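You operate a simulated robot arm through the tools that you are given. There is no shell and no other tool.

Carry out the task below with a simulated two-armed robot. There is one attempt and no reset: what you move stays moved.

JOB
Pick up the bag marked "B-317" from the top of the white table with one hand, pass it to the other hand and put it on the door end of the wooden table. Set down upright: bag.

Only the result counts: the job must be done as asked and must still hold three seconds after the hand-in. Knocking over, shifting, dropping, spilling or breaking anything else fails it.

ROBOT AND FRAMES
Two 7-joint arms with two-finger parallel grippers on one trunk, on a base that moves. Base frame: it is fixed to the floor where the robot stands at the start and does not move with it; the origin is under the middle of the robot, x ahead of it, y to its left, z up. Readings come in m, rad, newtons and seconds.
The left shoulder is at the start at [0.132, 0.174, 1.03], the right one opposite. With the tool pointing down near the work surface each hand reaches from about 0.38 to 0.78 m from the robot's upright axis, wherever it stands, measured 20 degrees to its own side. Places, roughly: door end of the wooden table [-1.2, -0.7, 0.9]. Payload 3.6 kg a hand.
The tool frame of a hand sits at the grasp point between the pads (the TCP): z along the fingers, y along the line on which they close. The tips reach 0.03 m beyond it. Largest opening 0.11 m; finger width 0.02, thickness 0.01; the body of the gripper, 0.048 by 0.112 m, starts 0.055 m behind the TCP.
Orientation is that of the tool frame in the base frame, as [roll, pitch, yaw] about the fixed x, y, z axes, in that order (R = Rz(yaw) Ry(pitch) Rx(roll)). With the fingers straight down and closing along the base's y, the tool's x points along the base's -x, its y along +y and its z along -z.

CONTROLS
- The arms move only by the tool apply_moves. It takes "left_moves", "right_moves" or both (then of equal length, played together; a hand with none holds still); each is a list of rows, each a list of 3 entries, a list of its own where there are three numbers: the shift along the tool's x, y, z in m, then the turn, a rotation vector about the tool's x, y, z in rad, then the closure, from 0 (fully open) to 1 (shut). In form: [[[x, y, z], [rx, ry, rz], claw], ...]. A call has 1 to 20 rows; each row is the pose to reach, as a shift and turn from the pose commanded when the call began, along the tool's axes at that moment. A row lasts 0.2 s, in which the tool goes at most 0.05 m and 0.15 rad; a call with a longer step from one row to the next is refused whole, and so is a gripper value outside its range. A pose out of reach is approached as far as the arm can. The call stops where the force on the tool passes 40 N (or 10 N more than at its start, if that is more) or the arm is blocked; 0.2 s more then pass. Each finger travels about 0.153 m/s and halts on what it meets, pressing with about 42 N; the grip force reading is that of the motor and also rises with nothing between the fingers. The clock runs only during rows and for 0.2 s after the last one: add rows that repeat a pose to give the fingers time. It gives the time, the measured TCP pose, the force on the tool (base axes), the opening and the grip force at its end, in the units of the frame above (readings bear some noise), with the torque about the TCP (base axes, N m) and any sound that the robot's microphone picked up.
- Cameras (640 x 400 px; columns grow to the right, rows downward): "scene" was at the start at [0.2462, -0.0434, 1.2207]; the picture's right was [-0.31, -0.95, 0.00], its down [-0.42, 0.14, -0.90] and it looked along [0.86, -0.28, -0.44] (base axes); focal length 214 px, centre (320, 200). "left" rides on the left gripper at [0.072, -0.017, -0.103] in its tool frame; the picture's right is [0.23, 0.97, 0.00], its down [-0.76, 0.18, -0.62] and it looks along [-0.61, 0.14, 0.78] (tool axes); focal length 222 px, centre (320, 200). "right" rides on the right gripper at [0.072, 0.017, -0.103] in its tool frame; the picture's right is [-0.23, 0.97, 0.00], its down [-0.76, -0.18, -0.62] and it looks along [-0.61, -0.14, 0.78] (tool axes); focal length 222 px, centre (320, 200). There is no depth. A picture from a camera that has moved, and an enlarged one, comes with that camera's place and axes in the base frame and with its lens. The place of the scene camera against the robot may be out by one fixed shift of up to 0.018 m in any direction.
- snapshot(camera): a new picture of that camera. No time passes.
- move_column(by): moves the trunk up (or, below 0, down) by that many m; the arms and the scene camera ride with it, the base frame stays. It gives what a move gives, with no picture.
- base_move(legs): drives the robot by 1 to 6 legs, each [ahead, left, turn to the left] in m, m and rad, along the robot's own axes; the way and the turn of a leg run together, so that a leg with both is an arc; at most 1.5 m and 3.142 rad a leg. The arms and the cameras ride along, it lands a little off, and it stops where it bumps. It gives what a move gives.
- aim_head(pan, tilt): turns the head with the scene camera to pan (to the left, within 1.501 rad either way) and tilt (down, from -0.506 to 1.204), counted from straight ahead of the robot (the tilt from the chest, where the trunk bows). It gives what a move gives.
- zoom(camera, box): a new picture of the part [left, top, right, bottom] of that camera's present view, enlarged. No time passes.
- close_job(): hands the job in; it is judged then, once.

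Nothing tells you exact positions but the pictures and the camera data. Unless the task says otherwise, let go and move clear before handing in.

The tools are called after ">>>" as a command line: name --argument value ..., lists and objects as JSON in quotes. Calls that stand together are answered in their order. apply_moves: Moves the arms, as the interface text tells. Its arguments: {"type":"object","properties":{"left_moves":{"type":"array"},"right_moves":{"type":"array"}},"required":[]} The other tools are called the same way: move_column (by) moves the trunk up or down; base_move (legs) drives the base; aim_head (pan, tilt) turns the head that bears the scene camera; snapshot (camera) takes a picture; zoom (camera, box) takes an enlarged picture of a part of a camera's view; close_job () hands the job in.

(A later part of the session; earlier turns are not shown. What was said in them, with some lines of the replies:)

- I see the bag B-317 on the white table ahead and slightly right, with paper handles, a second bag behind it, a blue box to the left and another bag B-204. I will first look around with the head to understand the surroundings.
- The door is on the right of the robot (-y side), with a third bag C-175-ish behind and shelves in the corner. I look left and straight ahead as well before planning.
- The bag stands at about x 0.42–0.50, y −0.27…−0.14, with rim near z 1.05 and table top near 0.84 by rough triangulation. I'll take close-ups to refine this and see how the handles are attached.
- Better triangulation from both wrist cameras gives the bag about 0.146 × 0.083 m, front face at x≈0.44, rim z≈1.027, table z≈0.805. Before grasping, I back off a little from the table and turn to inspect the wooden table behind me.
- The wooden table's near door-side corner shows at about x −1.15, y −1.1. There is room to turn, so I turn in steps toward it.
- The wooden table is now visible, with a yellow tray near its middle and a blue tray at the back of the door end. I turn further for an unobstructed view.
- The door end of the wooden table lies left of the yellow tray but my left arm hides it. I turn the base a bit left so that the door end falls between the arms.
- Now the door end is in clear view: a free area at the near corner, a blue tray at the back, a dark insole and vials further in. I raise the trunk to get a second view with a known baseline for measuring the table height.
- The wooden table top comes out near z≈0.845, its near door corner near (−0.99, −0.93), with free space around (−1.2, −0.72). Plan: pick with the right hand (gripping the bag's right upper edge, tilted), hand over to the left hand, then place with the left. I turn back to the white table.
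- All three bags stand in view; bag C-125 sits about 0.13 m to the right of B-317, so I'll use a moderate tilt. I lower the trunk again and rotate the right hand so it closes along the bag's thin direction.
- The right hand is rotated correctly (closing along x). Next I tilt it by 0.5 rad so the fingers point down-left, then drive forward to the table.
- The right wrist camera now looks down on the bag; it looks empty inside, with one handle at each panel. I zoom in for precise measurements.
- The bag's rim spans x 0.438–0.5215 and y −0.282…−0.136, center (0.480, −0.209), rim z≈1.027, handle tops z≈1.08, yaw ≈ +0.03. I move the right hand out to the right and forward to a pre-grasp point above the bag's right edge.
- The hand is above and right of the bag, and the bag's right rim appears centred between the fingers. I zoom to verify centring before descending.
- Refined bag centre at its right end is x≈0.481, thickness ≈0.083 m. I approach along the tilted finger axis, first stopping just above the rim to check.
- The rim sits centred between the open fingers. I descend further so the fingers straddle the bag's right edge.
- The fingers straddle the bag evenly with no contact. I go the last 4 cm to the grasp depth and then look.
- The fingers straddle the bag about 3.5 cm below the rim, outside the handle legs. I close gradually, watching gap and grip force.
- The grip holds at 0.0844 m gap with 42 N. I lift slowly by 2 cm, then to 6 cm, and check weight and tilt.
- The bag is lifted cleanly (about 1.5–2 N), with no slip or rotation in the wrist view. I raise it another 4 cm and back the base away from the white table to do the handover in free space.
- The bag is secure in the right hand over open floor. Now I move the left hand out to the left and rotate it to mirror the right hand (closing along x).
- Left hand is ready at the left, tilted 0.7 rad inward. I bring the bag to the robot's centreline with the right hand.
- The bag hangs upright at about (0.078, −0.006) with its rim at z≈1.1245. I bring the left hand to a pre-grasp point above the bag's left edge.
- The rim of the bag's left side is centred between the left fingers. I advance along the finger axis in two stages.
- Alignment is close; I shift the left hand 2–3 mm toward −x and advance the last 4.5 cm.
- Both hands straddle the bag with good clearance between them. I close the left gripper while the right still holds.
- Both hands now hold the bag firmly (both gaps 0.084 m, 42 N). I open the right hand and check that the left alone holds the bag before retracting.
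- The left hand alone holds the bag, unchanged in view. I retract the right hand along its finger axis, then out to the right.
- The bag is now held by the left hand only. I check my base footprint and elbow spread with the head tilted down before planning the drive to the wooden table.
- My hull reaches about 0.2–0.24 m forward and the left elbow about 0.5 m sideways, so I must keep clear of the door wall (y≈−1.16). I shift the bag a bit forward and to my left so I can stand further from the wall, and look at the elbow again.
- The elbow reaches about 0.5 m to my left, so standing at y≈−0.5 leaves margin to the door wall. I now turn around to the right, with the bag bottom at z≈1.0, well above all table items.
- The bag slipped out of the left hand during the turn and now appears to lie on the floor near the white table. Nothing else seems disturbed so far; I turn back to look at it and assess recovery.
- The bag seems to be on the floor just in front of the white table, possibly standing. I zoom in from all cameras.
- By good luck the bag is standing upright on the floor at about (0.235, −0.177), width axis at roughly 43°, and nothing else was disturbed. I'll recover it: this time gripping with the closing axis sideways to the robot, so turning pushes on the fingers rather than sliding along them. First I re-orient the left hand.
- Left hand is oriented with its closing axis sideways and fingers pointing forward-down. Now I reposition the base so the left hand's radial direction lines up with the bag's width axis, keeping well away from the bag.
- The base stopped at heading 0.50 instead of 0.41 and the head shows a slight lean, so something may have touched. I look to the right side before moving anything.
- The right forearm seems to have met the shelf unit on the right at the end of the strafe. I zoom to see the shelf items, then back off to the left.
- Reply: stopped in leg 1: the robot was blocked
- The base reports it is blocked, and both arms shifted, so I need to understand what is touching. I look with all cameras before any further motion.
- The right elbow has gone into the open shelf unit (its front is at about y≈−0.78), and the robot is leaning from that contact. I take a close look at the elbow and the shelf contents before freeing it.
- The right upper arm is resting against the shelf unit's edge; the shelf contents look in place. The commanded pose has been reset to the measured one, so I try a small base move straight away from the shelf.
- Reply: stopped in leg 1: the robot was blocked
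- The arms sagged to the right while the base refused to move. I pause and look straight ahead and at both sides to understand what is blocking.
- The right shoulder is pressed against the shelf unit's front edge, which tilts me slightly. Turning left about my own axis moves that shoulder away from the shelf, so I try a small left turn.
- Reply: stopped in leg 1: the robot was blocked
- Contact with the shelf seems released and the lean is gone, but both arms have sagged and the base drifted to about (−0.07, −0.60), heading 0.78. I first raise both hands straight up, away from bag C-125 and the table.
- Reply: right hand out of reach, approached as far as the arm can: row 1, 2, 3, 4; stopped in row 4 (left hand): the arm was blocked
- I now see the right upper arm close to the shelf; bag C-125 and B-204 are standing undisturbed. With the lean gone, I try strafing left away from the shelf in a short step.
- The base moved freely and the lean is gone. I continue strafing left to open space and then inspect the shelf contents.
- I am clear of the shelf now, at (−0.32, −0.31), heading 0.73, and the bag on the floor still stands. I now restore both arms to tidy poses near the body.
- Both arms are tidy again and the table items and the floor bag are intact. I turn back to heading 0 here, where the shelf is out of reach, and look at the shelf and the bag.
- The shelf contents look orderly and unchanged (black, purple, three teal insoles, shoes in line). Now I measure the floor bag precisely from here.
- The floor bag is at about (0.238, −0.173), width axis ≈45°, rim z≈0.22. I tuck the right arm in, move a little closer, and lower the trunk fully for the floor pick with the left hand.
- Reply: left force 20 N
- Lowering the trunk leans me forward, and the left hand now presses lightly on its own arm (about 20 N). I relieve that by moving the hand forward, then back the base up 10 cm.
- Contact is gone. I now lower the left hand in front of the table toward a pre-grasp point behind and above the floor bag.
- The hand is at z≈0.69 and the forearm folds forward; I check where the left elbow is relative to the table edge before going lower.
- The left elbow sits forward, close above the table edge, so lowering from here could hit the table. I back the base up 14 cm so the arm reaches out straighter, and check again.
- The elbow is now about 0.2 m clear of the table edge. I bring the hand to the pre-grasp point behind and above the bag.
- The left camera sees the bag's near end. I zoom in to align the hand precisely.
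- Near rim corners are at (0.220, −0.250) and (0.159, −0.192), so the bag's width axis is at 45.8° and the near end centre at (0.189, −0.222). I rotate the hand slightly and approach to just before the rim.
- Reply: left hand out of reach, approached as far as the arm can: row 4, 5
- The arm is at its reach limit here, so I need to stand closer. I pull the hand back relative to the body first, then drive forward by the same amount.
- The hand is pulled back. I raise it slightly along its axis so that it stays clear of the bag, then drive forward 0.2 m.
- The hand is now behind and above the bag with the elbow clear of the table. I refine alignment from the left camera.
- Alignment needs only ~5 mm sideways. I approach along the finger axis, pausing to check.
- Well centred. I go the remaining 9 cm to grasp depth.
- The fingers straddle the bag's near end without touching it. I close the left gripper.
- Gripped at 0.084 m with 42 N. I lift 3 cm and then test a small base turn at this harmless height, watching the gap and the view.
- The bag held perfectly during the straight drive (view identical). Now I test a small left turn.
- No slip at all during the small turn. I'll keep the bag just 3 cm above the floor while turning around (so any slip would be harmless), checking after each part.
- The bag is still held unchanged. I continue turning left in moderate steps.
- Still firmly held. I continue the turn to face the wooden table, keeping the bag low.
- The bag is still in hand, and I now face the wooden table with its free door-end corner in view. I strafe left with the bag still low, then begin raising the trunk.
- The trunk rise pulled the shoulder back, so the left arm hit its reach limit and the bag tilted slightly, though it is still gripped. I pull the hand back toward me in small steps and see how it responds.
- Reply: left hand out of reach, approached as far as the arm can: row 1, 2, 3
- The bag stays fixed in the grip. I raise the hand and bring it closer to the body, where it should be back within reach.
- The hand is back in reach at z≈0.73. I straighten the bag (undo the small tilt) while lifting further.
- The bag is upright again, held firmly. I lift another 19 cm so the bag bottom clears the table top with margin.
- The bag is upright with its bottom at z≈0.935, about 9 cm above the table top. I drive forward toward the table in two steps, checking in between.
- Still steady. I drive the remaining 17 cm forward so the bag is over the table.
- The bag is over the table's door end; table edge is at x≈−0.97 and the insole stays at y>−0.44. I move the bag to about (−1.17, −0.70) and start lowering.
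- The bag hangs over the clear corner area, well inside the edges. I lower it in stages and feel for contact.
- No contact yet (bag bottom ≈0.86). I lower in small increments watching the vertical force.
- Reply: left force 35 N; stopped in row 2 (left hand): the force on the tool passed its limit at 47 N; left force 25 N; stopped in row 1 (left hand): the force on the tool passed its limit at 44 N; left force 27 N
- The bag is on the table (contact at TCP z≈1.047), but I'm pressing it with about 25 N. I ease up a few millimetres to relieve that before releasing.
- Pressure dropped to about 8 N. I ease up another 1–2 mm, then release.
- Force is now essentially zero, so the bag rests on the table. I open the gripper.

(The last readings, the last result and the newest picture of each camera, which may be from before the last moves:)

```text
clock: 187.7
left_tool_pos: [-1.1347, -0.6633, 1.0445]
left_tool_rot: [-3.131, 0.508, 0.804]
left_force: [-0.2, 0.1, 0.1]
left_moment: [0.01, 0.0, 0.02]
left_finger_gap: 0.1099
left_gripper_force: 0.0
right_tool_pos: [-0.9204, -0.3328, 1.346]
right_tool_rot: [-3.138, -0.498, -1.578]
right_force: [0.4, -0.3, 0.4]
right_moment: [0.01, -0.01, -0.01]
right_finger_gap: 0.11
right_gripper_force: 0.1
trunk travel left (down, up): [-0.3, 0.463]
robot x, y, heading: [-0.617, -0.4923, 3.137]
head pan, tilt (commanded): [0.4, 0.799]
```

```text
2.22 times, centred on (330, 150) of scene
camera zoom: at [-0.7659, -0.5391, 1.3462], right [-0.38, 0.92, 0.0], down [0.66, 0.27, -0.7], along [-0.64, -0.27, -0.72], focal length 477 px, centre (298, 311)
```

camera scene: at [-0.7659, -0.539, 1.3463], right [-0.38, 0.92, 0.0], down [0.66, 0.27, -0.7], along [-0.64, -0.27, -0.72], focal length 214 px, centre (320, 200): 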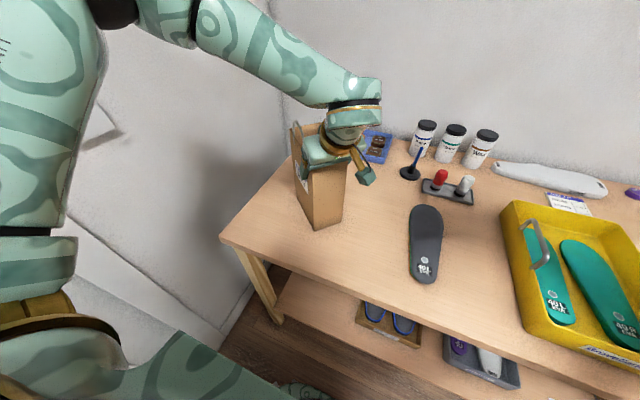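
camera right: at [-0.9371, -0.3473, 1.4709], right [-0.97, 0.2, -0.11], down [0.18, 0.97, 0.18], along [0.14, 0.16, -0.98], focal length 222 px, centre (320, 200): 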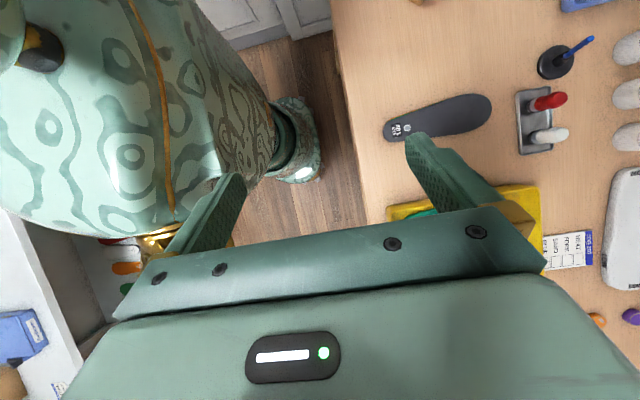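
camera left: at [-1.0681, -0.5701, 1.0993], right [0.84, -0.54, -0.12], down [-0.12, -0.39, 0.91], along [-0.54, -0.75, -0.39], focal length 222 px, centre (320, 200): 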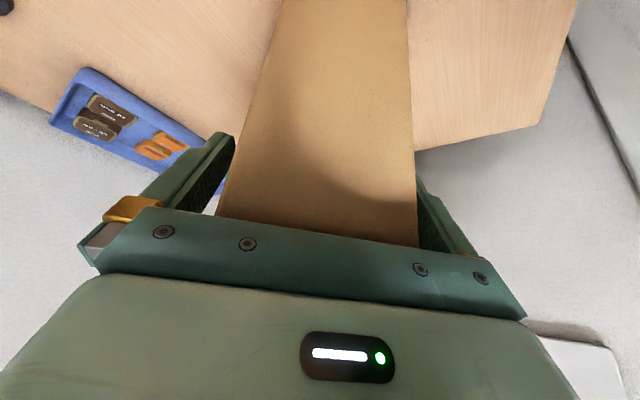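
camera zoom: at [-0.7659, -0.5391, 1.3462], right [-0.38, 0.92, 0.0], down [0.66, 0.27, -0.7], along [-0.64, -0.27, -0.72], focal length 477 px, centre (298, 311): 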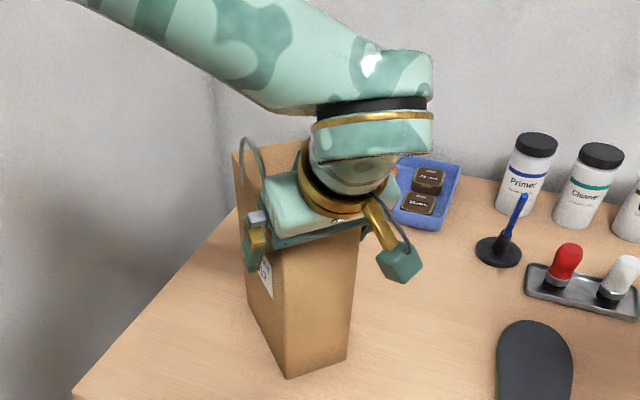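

Released, and the bag stands by itself. I centre the open fingers by 3 mm and retract along the finger axis.

>>> apply_moves --left_moves '[[[0, 0.003, 0], [0, 0, 0], 0], [[0, 0.003, -0.015], [0, 0, 0], 0], [[0, 0.003, -0.035], [0, 0, 0], 0], [[0, 0.003, -0.035], [0, 0, 0], 0]]'

>>> snapshot --camera "left"

>>> zoom --camera "scene" --box '[240, 60, 420, 240]'

```text
clock: 188.7
left_tool_pos: [-1.1207, -0.6559, 1.0755]
left_tool_rot: [-3.133, 0.511, 0.802]
left_force: [-0.2, -0.7, 0.0]
left_moment: [0.04, -0.01, 0.01]
left_finger_gap: 0.1102
left_gripper_force: 0.1
right_tool_pos: [-0.9202, -0.3334, 1.3466]
right_tool_rot: [-3.14, -0.497, -1.577]
right_force: [0.4, 0.3, 0.6]
right_moment: [0.0, 0.03, -0.02]
right_finger_gap: 0.11
right_gripper_force: 0.1
trunk travel left (down, up): [-0.3, 0.463]
robot x, y, heading: [-0.6156, -0.4942, 3.134]
head pan, tilt (commanded): [0.4, 0.799]
```

```text
taken
camera left: at [-1.0544, -0.5626, 1.1301], right [0.84, -0.54, -0.12], down [-0.12, -0.39, 0.91], along [-0.54, -0.75, -0.39], focal length 222 px, centre (320, 200)
```

left: 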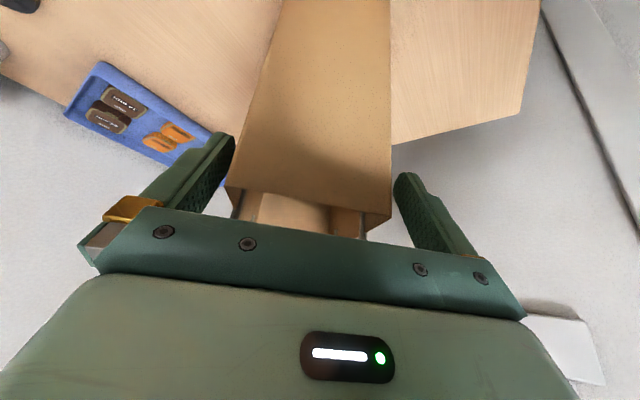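

```text
2.22 times, centred on (330, 150) of scene
camera zoom: at [-0.7663, -0.5392, 1.3462], right [-0.38, 0.92, 0.0], down [0.66, 0.27, -0.7], along [-0.64, -0.27, -0.72], focal length 477 px, centre (298, 311)
```

zoom: 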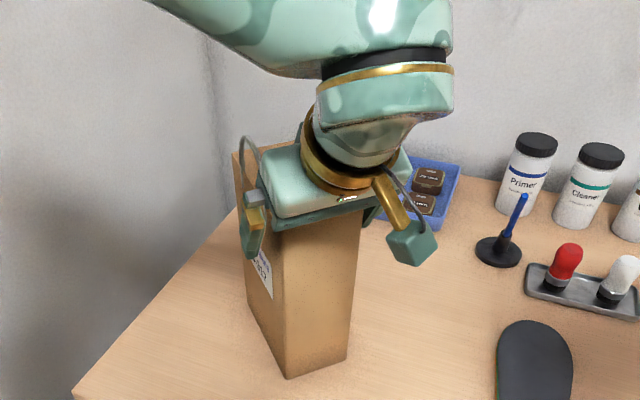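

No contact so far; the fingers are nearly clear. I continue retracting, shifting back 3 mm for even clearance.

>>> apply_moves --left_moves '[[[0, -0.003, 0], [0, 0, 0], 0], [[0, -0.003, -0.02], [0, 0, 0], 0], [[0, -0.003, -0.045], [0, 0, 0], 0], [[0, -0.003, -0.08], [0, 0, 0], 0], [[0, -0.003, -0.12], [0, 0, 0], 0], [[0, -0.003, -0.12], [0, 0, 0], 0]]'

>>> snapshot --camera "left"

>>> snapshot --camera "scene"

```text
clock: 190.1
left_tool_pos: [-1.0832, -0.6124, 1.1802]
left_tool_rot: [-3.131, 0.508, 0.802]
left_force: [-0.3, -0.8, 0.7]
left_moment: [0.01, -0.01, 0.02]
left_finger_gap: 0.1101
left_gripper_force: 0.2
right_tool_pos: [-0.9209, -0.3333, 1.3461]
right_tool_rot: [-3.14, -0.496, -1.577]
right_force: [0.0, 0.3, 0.1]
right_moment: [-0.01, 0.01, 0.0]
right_finger_gap: 0.1099
right_gripper_force: 0.1
trunk travel left (down, up): [-0.3, 0.463]
robot x, y, heading: [-0.6144, -0.4949, 3.132]
head pan, tilt (commanded): [0.4, 0.799]
```

```text
taken
camera left: at [-1.0164, -0.5188, 1.2357], right [0.84, -0.54, -0.12], down [-0.12, -0.39, 0.91], along [-0.54, -0.75, -0.39], focal length 222 px, centre (320, 200)
```

left: 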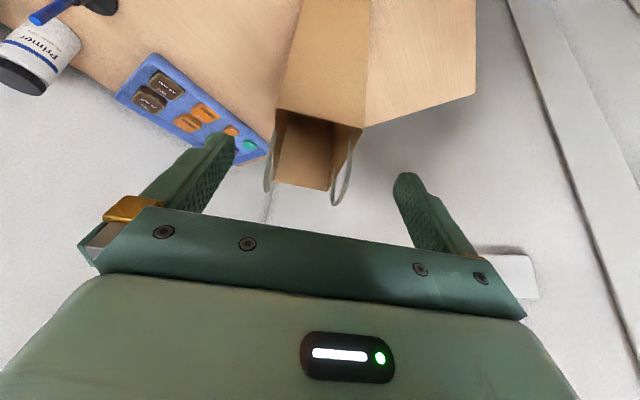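

```text
taken
camera scene: at [-0.7665, -0.5395, 1.3461], right [-0.38, 0.92, 0.0], down [0.66, 0.27, -0.7], along [-0.64, -0.27, -0.72], focal length 214 px, centre (320, 200)
```

scene: 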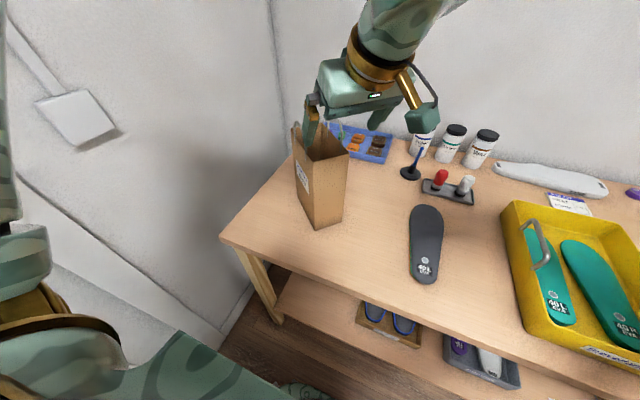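

The bag stands upright on the table and the hand is clear. I lift the hand a bit more, back away, and take a final look.

>>> apply_moves --left_moves '[[[0, 0, -0.03], [0, 0, 0], 0], [[0, 0, -0.06], [0, 0, 0], 0], [[0, 0, -0.06], [0, 0, 0], 0]]'

>>> base_move --legs '[[-0.25, 0, 0]]'

>>> aim_head --pan 0.2 --tilt 0.6

>>> snapshot --camera "scene"

>>> zoom --camera "scene" --box '[150, 80, 450, 280]'

>>> snapshot --camera "left"

```text
clock: 190.9
left_tool_pos: [-1.0596, -0.5898, 1.2348]
left_tool_rot: [-3.131, 0.509, 0.802]
left_force: [-0.5, -0.4, 1.0]
left_moment: [-0.04, -0.02, -0.04]
left_finger_gap: 0.1099
left_gripper_force: 0.0
right_tool_pos: [-0.9205, -0.3327, 1.3464]
right_tool_rot: [-3.14, -0.498, -1.575]
right_force: [-0.7, 0.1, 0.7]
right_moment: [-0.01, -0.03, 0.01]
right_finger_gap: 0.1103
right_gripper_force: 0.0
trunk travel left (down, up): [-0.3, 0.463]
robot x, y, heading: [-0.6152, -0.4932, 3.131]
head pan, tilt (commanded): [0.4, 0.799]
```

```text
clock: 192.7
left_tool_pos: [-0.8102, -0.5873, 1.234]
left_tool_rot: [-3.13, 0.511, 0.794]
left_force: [0.2, -0.7, 0.3]
left_moment: [0.01, 0.02, -0.02]
left_finger_gap: 0.11
left_gripper_force: 0.0
right_tool_pos: [-0.6683, -0.3328, 1.3463]
right_tool_rot: [-3.139, -0.497, -1.585]
right_force: [0.1, 1.3, 0.9]
right_moment: [-0.03, 0.01, 0.01]
right_finger_gap: 0.1098
right_gripper_force: 0.0
trunk travel left (down, up): [-0.3, 0.463]
robot x, y, heading: [-0.3657, -0.4971, 3.125]
head pan, tilt (commanded): [0.4, 0.799]
```

```text
clock: 193.4
left_tool_pos: [-0.8107, -0.5884, 1.2342]
left_tool_rot: [-3.131, 0.509, 0.795]
left_force: [-0.5, -0.1, -0.1]
left_moment: [0.02, 0.01, 0.0]
left_finger_gap: 0.11
left_gripper_force: 0.1
right_tool_pos: [-0.6688, -0.3331, 1.3465]
right_tool_rot: [-3.14, -0.497, -1.583]
right_force: [-0.2, 0.0, 0.4]
right_moment: [-0.02, -0.01, 0.03]
right_finger_gap: 0.1099
right_gripper_force: 0.1
trunk travel left (down, up): [-0.3, 0.463]
robot x, y, heading: [-0.3639, -0.4952, 3.129]
head pan, tilt (commanded): [0.201, 0.6]
```

```text
taken
camera scene: at [-0.5287, -0.5266, 1.363], right [-0.18, 0.98, 0.0], down [0.56, 0.1, -0.82], along [-0.81, -0.15, -0.57], focal length 214 px, centre (320, 200)
```

scene: 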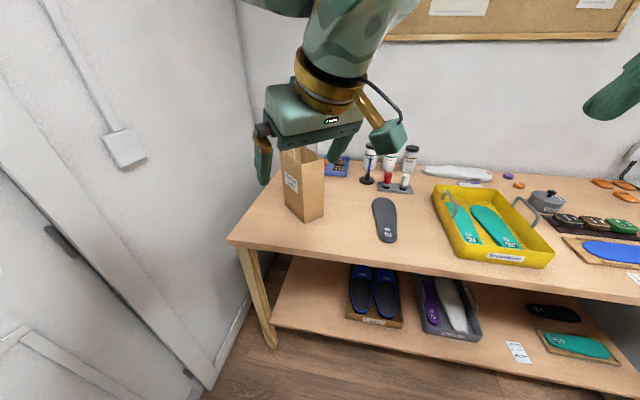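

```text
2.00 times, centred on (300, 180) of scene
camera zoom: at [-0.5287, -0.5266, 1.363], right [-0.18, 0.98, 0.0], down [0.56, 0.1, -0.82], along [-0.81, -0.15, -0.57], focal length 429 px, centre (360, 240)
```

zoom: 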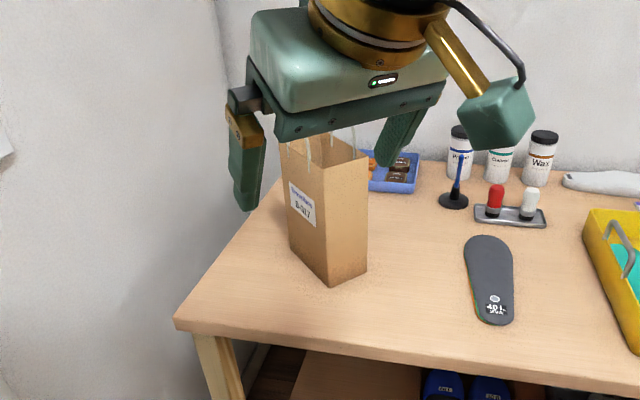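

```text
taken
camera left: at [-0.7428, -0.4956, 1.2889], right [0.83, -0.54, -0.12], down [-0.12, -0.39, 0.91], along [-0.54, -0.74, -0.39], focal length 222 px, centre (320, 200)
```

left: 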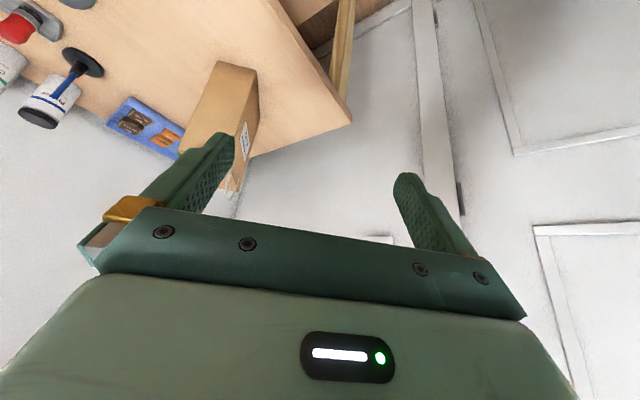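

Bag B-317 is standing upright on the door end of the wooden table, at about (−1.17, −0.70). The hand is open and clear of it, and everything else on the tables and shelf looks in place. I hand in the job.

>>> close_job

```text
The job is handed in.
```

Bag B-317 is standing upright on the door end of the wooden table, at about (-1.17, -0.70). Both hands are open and clear of it, and the job is handed in. No verdict came back with the hand-in, so I don't know whether it passed.

Two things went wrong on the way:

- **The bag was dropped once.** I picked it up from the white table with the right hand and passed it to the left. It then slipped out of the left hand during the first turn and fell about 1 m. It landed upright on the floor, where I picked it up again with the left hand and carried it from there to the wooden table. The right-to-left pass happened before the drop and I did not repeat it.
- **My right arm bumped the shelf unit.** This happened while I was repositioning to reach the bag on the floor. The robot leaned and was briefly stuck against the shelf. In later pictures the shoes, the insoles and the other bags looked in place. I did not measure them, so I can't rule out a small shift.
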